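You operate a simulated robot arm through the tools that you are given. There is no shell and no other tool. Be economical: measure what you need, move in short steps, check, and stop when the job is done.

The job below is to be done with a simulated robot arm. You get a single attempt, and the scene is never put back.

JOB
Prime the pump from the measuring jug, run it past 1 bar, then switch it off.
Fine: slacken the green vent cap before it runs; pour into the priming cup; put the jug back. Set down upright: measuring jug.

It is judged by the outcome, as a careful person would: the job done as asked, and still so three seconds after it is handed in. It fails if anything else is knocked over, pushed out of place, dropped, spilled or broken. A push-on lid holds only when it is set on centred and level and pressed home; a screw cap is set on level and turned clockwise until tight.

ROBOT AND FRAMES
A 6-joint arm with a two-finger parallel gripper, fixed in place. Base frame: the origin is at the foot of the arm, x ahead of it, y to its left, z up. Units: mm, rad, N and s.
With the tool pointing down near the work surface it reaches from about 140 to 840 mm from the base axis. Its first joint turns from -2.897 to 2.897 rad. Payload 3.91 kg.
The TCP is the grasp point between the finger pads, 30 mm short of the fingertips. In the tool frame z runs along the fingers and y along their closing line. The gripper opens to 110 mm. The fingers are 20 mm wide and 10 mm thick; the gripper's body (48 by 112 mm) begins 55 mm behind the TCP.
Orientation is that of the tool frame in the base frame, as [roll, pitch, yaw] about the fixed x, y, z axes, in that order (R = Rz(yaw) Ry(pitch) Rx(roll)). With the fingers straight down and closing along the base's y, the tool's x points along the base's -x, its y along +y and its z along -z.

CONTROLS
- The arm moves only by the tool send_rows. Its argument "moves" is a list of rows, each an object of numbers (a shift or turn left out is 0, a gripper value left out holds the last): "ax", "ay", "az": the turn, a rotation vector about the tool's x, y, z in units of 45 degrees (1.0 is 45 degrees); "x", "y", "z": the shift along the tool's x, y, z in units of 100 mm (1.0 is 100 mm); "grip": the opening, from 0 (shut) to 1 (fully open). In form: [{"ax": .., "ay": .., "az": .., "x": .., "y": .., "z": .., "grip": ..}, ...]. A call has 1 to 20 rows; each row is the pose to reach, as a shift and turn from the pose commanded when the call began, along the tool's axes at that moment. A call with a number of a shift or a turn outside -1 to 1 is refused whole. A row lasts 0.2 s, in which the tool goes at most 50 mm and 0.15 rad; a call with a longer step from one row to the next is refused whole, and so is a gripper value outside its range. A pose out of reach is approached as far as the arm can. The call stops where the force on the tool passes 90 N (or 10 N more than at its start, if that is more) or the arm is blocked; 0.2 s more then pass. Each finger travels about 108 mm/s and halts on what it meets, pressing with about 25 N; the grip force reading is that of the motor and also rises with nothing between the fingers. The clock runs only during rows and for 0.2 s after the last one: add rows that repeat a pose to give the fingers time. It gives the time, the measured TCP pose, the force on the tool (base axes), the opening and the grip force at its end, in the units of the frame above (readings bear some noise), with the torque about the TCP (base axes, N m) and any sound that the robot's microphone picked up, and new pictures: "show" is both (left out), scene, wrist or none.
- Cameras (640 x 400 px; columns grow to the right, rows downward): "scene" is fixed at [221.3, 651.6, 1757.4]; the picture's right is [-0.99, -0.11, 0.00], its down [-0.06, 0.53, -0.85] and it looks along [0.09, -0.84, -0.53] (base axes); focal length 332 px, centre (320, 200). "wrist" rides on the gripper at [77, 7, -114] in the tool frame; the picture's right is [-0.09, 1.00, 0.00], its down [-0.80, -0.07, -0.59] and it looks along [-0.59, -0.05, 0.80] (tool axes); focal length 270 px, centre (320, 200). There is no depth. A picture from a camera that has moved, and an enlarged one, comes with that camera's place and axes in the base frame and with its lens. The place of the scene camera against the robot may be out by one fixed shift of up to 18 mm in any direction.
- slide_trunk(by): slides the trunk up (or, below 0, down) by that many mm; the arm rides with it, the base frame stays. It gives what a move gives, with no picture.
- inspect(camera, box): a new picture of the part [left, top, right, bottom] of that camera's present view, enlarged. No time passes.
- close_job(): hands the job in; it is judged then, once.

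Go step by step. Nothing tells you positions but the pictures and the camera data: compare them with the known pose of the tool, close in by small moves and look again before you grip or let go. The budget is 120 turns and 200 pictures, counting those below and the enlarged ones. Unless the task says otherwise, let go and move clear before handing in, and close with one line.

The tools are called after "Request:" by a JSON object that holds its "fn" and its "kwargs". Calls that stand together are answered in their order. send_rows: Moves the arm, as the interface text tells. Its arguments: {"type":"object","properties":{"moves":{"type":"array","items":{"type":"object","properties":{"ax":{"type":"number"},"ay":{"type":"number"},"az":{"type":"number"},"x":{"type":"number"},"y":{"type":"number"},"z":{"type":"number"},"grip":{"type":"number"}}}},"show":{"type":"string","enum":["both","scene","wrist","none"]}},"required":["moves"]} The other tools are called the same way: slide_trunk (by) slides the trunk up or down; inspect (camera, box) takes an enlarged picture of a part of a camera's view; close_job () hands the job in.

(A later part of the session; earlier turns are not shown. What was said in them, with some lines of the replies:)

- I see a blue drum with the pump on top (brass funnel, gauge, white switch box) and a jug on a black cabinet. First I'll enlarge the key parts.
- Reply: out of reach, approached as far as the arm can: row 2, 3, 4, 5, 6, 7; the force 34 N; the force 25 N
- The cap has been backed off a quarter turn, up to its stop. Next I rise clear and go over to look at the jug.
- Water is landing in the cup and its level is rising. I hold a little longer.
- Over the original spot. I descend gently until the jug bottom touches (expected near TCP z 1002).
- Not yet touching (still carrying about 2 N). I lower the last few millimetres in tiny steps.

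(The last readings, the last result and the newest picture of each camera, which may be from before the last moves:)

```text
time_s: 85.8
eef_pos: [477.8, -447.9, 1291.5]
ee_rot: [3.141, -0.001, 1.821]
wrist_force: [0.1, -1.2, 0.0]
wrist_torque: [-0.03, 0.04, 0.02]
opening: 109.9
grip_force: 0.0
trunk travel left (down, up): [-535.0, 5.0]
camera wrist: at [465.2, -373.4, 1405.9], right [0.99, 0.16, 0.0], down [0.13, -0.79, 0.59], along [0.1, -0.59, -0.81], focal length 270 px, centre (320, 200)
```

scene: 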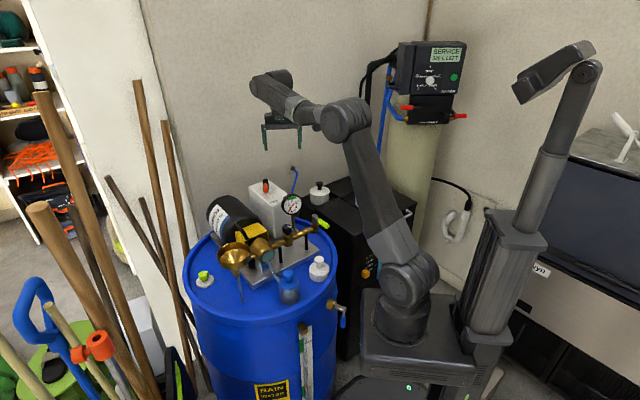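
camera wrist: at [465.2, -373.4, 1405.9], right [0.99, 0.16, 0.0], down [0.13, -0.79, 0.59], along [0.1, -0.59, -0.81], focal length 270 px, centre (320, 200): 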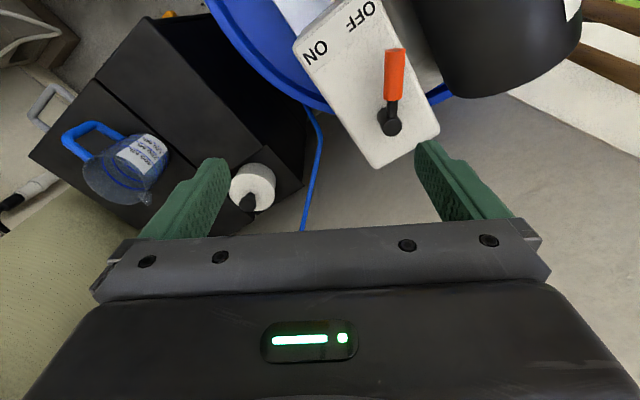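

Request:
{"fn": "send_rows", "kwargs": {"moves": [{"y": 0.4, "grip": 0.5}, {"y": 0.73, "x": 0.15}, {"y": 0.73, "x": 0.15, "z": 0.4}, {"y": 0.73, "x": 0.15, "z": 0.8}, {"y": 0.73, "x": 0.15, "z": 1.0}, {"y": 0.73, "x": 0.15, "z": 1.0}], "show": "both"}}

```text
time_s: 87.2
eef_pos: [543.9, -415.6, 1189.9]
ee_rot: [-3.141, -0.001, 1.823]
wrist_force: [-0.4, -0.7, -0.2]
wrist_torque: [0.02, 0.01, 0.0]
opening: 55.1
grip_force: 0.1
trunk travel left (down, up): [-535.0, 5.0]
camera wrist: at [532.0, -340.7, 1304.8], right [0.99, 0.16, 0.0], down [0.13, -0.79, 0.59], along [0.1, -0.59, -0.81], focal length 270 px, centre (320, 200)
```

scene: 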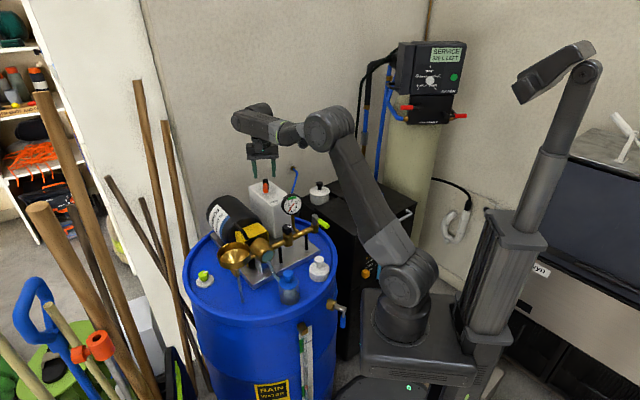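
wrist: 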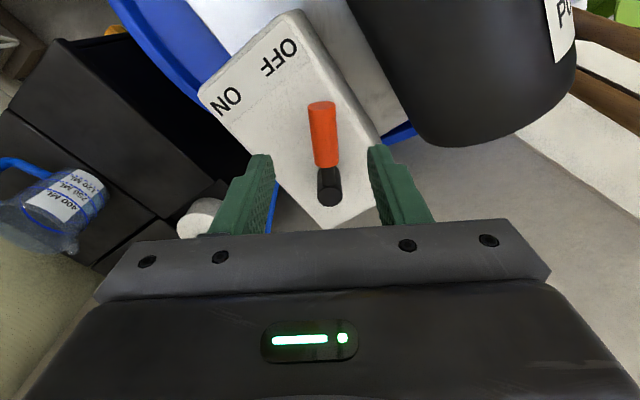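

Request:
{"fn": "send_rows", "kwargs": {"moves": [{"z": 0.25}, {"z": 0.4}, {"z": 0.5}, {"z": 0.5, "grip": 0.32}, {"z": 0.5}], "show": "wrist"}}

Request:
{"fn": "inspect", "kwargs": {"camera": "scene", "box": [230, 130, 320, 220]}}

```text
time_s: 88.4
eef_pos: [543.9, -414.8, 1140.7]
ee_rot: [-3.141, -0.002, 1.823]
wrist_force: [0.0, 0.2, -0.4]
wrist_torque: [-0.02, 0.0, 0.01]
opening: 35.6
grip_force: 0.1
trunk travel left (down, up): [-535.0, 5.0]
camera wrist: at [531.6, -340.6, 1255.8], right [0.99, 0.16, 0.0], down [0.13, -0.79, 0.59], along [0.1, -0.59, -0.81], focal length 270 px, centre (320, 200)
```

wrist: 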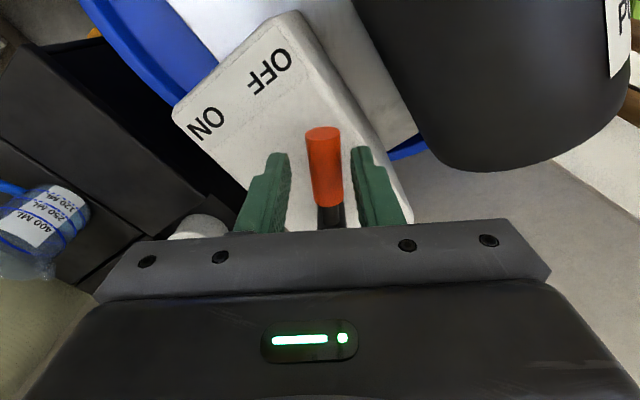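

```text
4.44 times, centred on (275, 175) of scene
camera zoom: at [221.3, 651.6, 1757.4], right [-0.99, -0.11, 0.0], down [-0.06, 0.53, -0.85], along [0.09, -0.84, -0.53], focal length 1477 px, centre (520, 311)
```

zoom: 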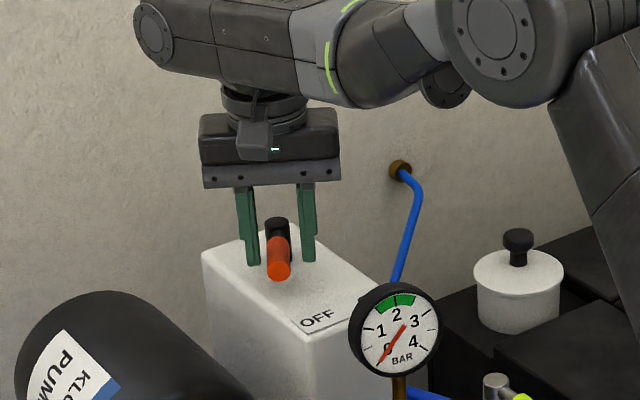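

Request:
{"fn": "send_rows", "kwargs": {"moves": [{"az": -0.167, "x": -0.005, "y": -0.069}, {"az": -0.333, "x": -0.018, "y": -0.137}, {"az": -0.5, "x": -0.04, "y": -0.202}, {"az": -0.667, "x": -0.071, "y": -0.264}, {"az": -0.833, "x": -0.109, "y": -0.321}, {"az": -1.0, "x": -0.155, "y": -0.373}, {"az": -1.0, "x": -0.155, "y": -0.373}], "show": "wrist"}}

Request:
{"fn": "inspect", "kwargs": {"camera": "scene", "box": [230, 130, 320, 220]}}

```text
time_s: 90.0
eef_pos: [513.4, -439.3, 1141.7]
ee_rot: [3.139, -0.003, 2.61]
wrist_force: [0.0, 0.6, 0.5]
wrist_torque: [0.07, 0.01, 0.0]
opening: 35.3
grip_force: 0.1
trunk travel left (down, up): [-535.0, 5.0]
camera wrist: at [450.3, -396.4, 1255.8], right [0.58, 0.81, 0.0], down [0.65, -0.47, 0.59], along [0.48, -0.34, -0.8], focal length 270 px, centre (320, 200)
```

wrist: 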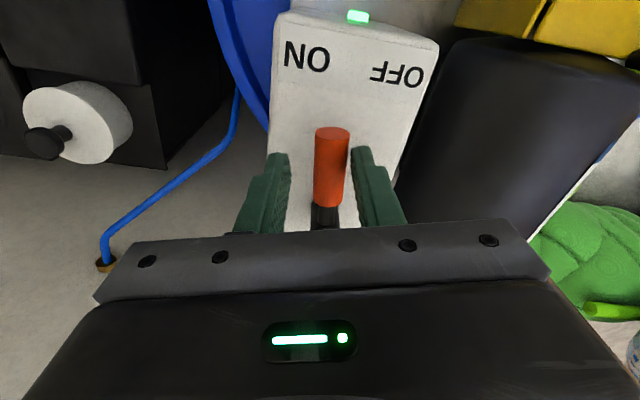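

```text
4.44 times, centred on (275, 175) of scene
camera zoom: at [221.3, 651.6, 1757.4], right [-0.99, -0.11, 0.0], down [-0.06, 0.53, -0.85], along [0.09, -0.84, -0.53], focal length 1477 px, centre (520, 311)
```

zoom: 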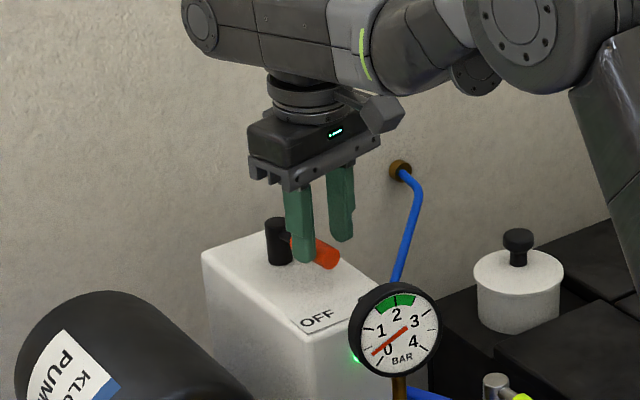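

Request:
{"fn": "send_rows", "kwargs": {"moves": [{"az": -0.167, "x": -0.005, "y": -0.069}, {"az": -0.333, "x": -0.018, "y": -0.137}, {"az": -0.5, "x": -0.04, "y": -0.202}, {"az": -0.5, "x": -0.04, "y": -0.202}], "show": "wrist"}}

Request:
{"fn": "inspect", "kwargs": {"camera": "scene", "box": [220, 150, 340, 290]}}

```text
time_s: 91.0
eef_pos: [506.0, -459.6, 1141.8]
ee_rot: [3.14, -0.001, 3.001]
wrist_force: [0.0, 0.2, 0.1]
wrist_torque: [0.01, -0.05, 0.03]
opening: 35.2
grip_force: 0.3
trunk travel left (down, up): [-535.0, 5.0]
camera wrist: at [431.1, -443.4, 1255.3], right [0.23, 0.97, 0.0], down [0.78, -0.18, 0.59], along [0.58, -0.13, -0.8], focal length 270 px, centre (320, 200)
```

wrist: 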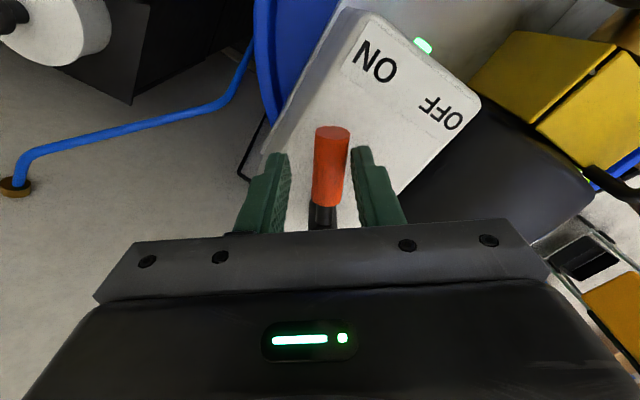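

```text
2.86 times, centred on (280, 220) of scene
camera zoom: at [221.3, 651.6, 1757.4], right [-0.99, -0.11, 0.0], down [-0.06, 0.53, -0.85], along [0.09, -0.84, -0.53], focal length 949 px, centre (434, 143)
```

zoom: 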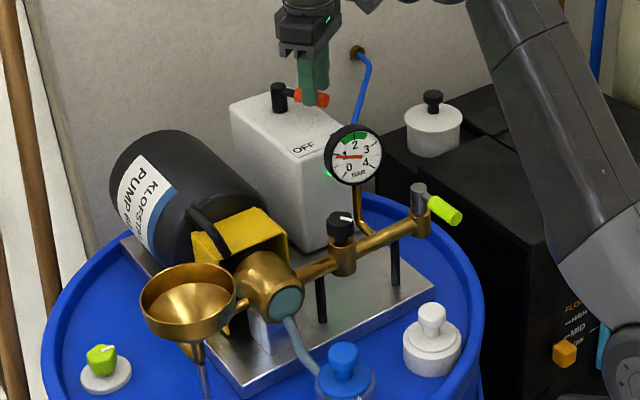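

Request:
{"fn": "send_rows", "kwargs": {"moves": [{}, {}], "show": "none"}}

Request:
{"fn": "inspect", "kwargs": {"camera": "scene", "box": [270, 185, 310, 215]}}

```text
time_s: 91.6
eef_pos: [506.0, -458.5, 1141.8]
ee_rot: [3.141, 0.0, 2.999]
wrist_force: [0.6, -0.8, 1.4]
wrist_torque: [0.01, -0.01, -0.02]
opening: 35.4
grip_force: 0.1
trunk travel left (down, up): [-535.0, 5.0]
```

```text
13.33 times, centred on (290, 200) of scene
camera zoom: at [221.3, 651.6, 1757.4], right [-0.99, -0.11, 0.0], down [-0.06, 0.53, -0.85], along [0.09, -0.84, -0.53], focal length 4430 px, centre (720, 200)
```

zoom: 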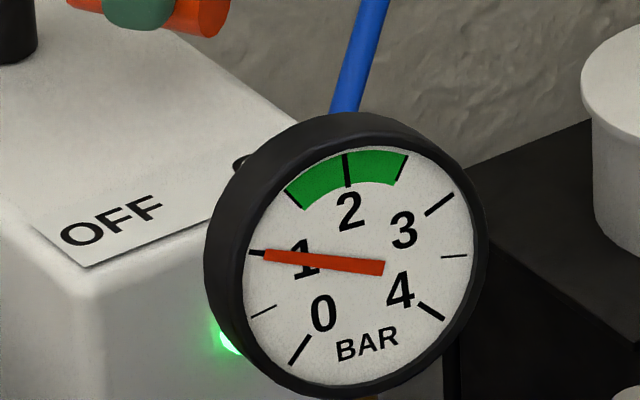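

Right at 1 bar and climbing. I wait until it is clearly past.

Request:
{"fn": "send_rows", "kwargs": {"moves": [{}, {}, {}], "show": "none"}}

Request:
{"fn": "inspect", "kwargs": {"camera": "scene", "box": [270, 185, 310, 215]}}

```text
time_s: 92.4
eef_pos: [507.7, -457.7, 1141.5]
ee_rot: [3.14, 0.0, 3.0]
wrist_force: [-1.3, 0.1, -0.5]
wrist_torque: [-0.03, 0.0, 0.0]
opening: 35.0
grip_force: 0.0
trunk travel left (down, up): [-535.0, 5.0]
```

```text
13.33 times, centred on (290, 200) of scene
camera zoom: at [221.3, 651.6, 1757.4], right [-0.99, -0.11, 0.0], down [-0.06, 0.53, -0.85], along [0.09, -0.84, -0.53], focal length 4430 px, centre (720, 200)
```

zoom: 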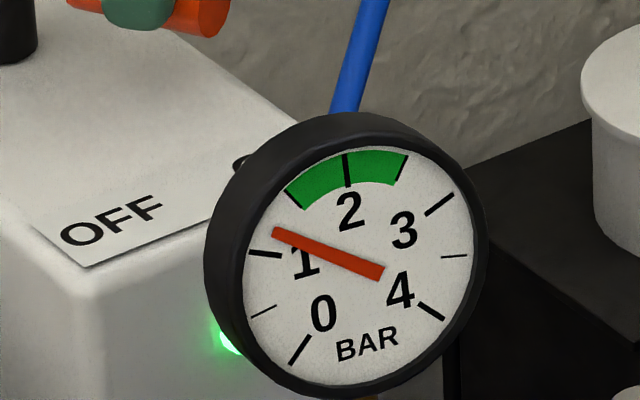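

Request:
{"fn": "send_rows", "kwargs": {"moves": [{"az": 0.167, "x": -0.005, "y": 0.069, "grip": 0.25}, {"az": 0.333, "x": -0.018, "y": 0.137}, {"az": 0.5, "x": -0.04, "y": 0.202}, {"az": 0.667, "x": -0.071, "y": 0.264}, {"az": 0.833, "x": -0.109, "y": 0.321}, {"az": 1.0, "x": -0.155, "y": 0.373}], "show": "wrist"}}

Request:
{"fn": "inspect", "kwargs": {"camera": "scene", "box": [240, 155, 320, 215]}}

```text
time_s: 93.8
eef_pos: [527.7, -423.5, 1141.7]
ee_rot: [3.141, -0.001, 2.212]
wrist_force: [-1.7, -0.8, 0.2]
wrist_torque: [-0.01, 0.06, -0.02]
opening: 27.7
grip_force: 0.2
trunk travel left (down, up): [-535.0, 5.0]
camera wrist: at [486.5, -359.7, 1256.1], right [0.85, 0.53, 0.0], down [0.42, -0.69, 0.59], along [0.31, -0.5, -0.81], focal length 270 px, centre (320, 200)
```

wrist: 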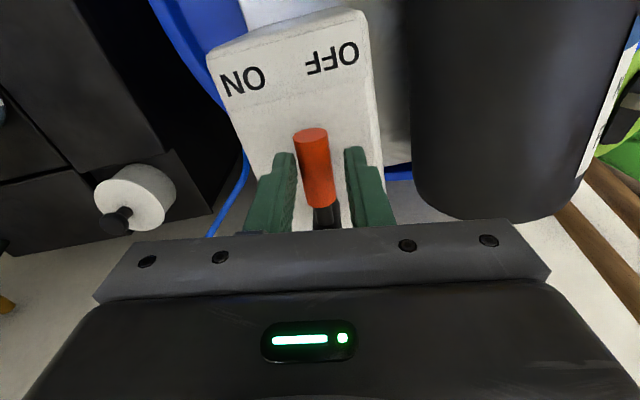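

```text
6.67 times, centred on (280, 185) of scene
camera zoom: at [221.3, 651.6, 1757.4], right [-0.99, -0.11, 0.0], down [-0.06, 0.53, -0.85], along [0.09, -0.84, -0.53], focal length 2215 px, centre (587, 300)
```

zoom: 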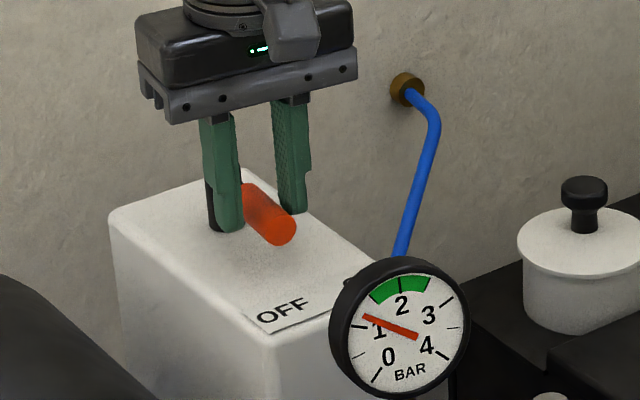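

Request:
{"fn": "send_rows", "kwargs": {"moves": [{"az": 0.167, "x": -0.005, "y": 0.069}, {"az": 0.333, "x": -0.018, "y": 0.137}, {"az": 0.5, "x": -0.04, "y": 0.202}, {"az": 0.56, "x": -0.05, "y": 0.23}, {"az": 0.56, "x": -0.05, "y": 0.23}], "show": "wrist"}}

Request:
{"fn": "inspect", "kwargs": {"camera": "scene", "box": [240, 155, 320, 215]}}

```text
time_s: 95.0
eef_pos: [548.4, -413.6, 1141.6]
ee_rot: [3.142, -0.001, 1.773]
wrist_force: [-0.2, -0.4, -0.1]
wrist_torque: [-0.03, 0.01, 0.01]
opening: 28.1
grip_force: 0.8
trunk travel left (down, up): [-535.0, 5.0]
camera wrist: at [539.2, -339.2, 1256.1], right [0.99, 0.11, 0.0], down [0.09, -0.8, 0.59], along [0.07, -0.59, -0.81], focal length 270 px, centre (320, 200)
```

wrist: 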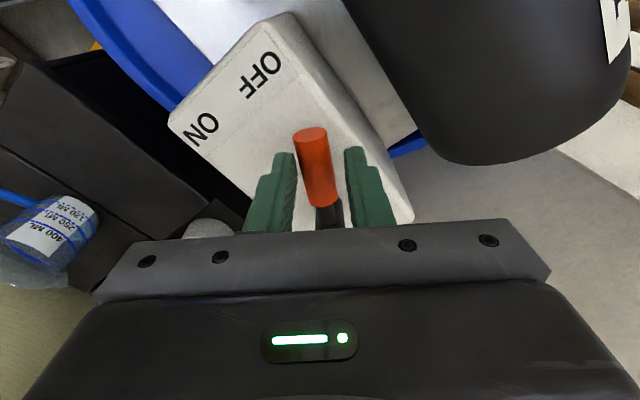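

```text
6.67 times, centred on (280, 185) of scene
camera zoom: at [221.3, 651.6, 1757.4], right [-0.99, -0.11, 0.0], down [-0.06, 0.53, -0.85], along [0.09, -0.84, -0.53], focal length 2215 px, centre (587, 300)
```

zoom: 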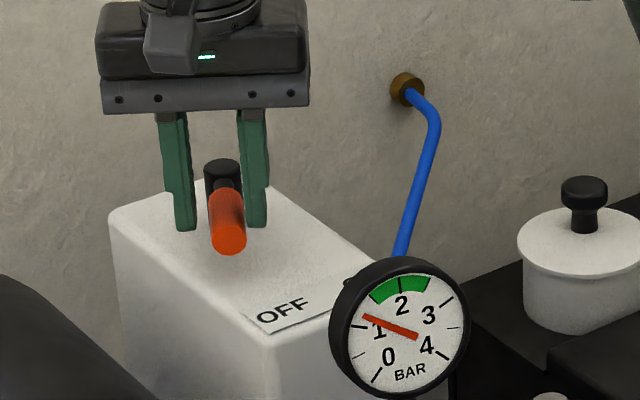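

Request:
{"fn": "send_rows", "kwargs": {"moves": [{"az": 0.08, "y": 0.04}, {"az": 0.15, "x": -0.005, "y": 0.075}, {"az": 0.15, "x": -0.005, "y": 0.075}], "show": "none"}}

Request:
{"fn": "inspect", "kwargs": {"camera": "scene", "box": [240, 155, 320, 215]}}

```text
time_s: 95.8
eef_pos: [552.8, -414.7, 1141.1]
ee_rot: [-3.141, -0.002, 1.656]
wrist_force: [-14.7, -7.9, -1.3]
wrist_torque: [-0.13, 0.46, 0.23]
opening: 34.8
grip_force: 7.7
trunk travel left (down, up): [-535.0, 5.0]
```

```text
6.67 times, centred on (280, 185) of scene
camera zoom: at [221.3, 651.6, 1757.4], right [-0.99, -0.11, 0.0], down [-0.06, 0.53, -0.85], along [0.09, -0.84, -0.53], focal length 2215 px, centre (587, 300)
```

zoom: 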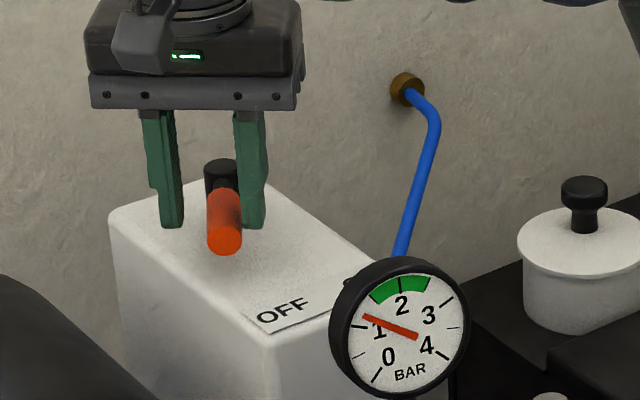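

Lever is hard on the OFF stop with the lamp out. I open, retreat upward and check everything.

Request:
{"fn": "send_rows", "kwargs": {"moves": [{"y": -0.06}, {"y": -0.06, "grip": 0.5}, {"y": -0.06, "grip": 0.5}, {"y": -0.06, "z": -0.3}, {"y": -0.06, "z": -0.7}, {"y": -0.06, "z": -1.0}, {"y": -0.06, "z": -1.0}], "show": "both"}}

Request:
{"fn": "inspect", "kwargs": {"camera": "scene", "box": [180, 150, 340, 310]}}

Request:
{"fn": "inspect", "kwargs": {"camera": "scene", "box": [330, 150, 430, 230]}}

```text
time_s: 97.4
eef_pos: [549.0, -413.8, 1242.0]
ee_rot: [-3.141, -0.001, 1.656]
wrist_force: [-1.0, -0.4, 0.3]
wrist_torque: [0.01, 0.02, 0.01]
opening: 54.7
grip_force: 0.1
trunk travel left (down, up): [-535.0, 5.0]
camera wrist: at [549.6, -338.3, 1356.0], right [1.0, 0.0, 0.0], down [0.0, -0.81, 0.59], along [0.0, -0.59, -0.81], focal length 270 px, centre (320, 200)
```

scene: 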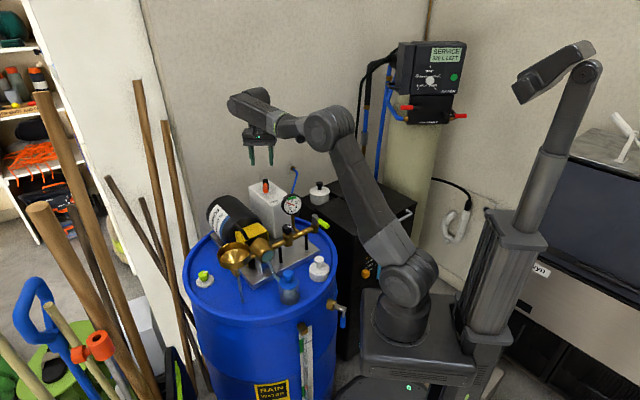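
wrist: 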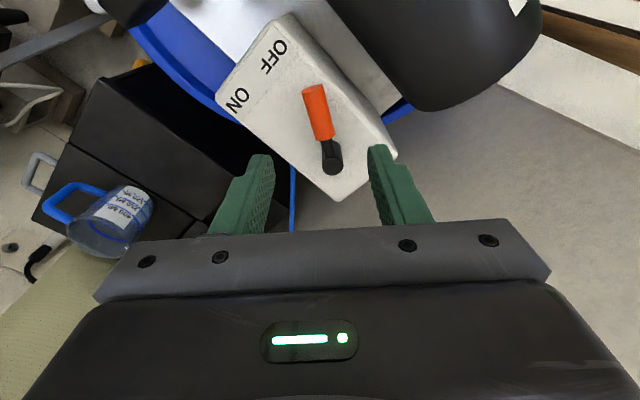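

```text
2.50 times, centred on (260, 230) of scene
camera zoom: at [221.3, 651.6, 1757.4], right [-0.99, -0.11, 0.0], down [-0.06, 0.53, -0.85], along [0.09, -0.84, -0.53], focal length 831 px, centre (470, 125)
```

zoom: 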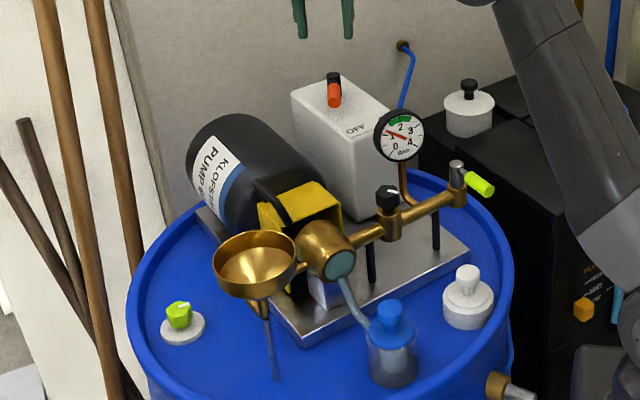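

```text
5.00 times, centred on (380, 190) of scene
camera zoom: at [221.3, 651.6, 1757.4], right [-0.99, -0.11, 0.0], down [-0.06, 0.53, -0.85], along [0.09, -0.84, -0.53], focal length 1661 px, centre (20, 250)
```

zoom: 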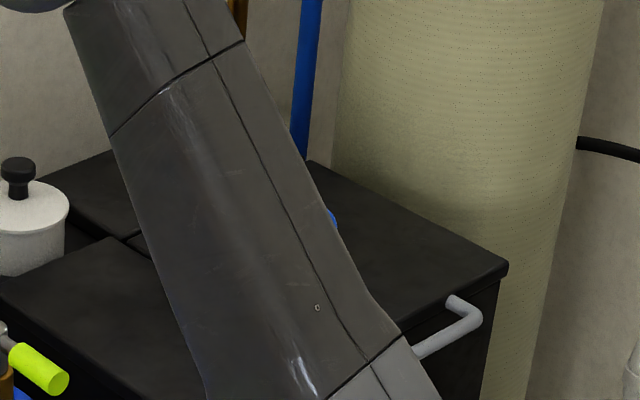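

The pump was primed, ran to about 1.25 bar and is now off with the lamp out. The vent cap is slack, the jug stands upright in its place, and the arm is clear, so I hand in.

Request:
{"fn": "close_job", "kwargs": {}}

```text
The job is handed in.
```

The job is handed in: I slackened the green vent cap a quarter turn, primed the pump from the jug, ran it to about 1.25 bar and switched it off. The jug is back upright in its place and I saw no spills.
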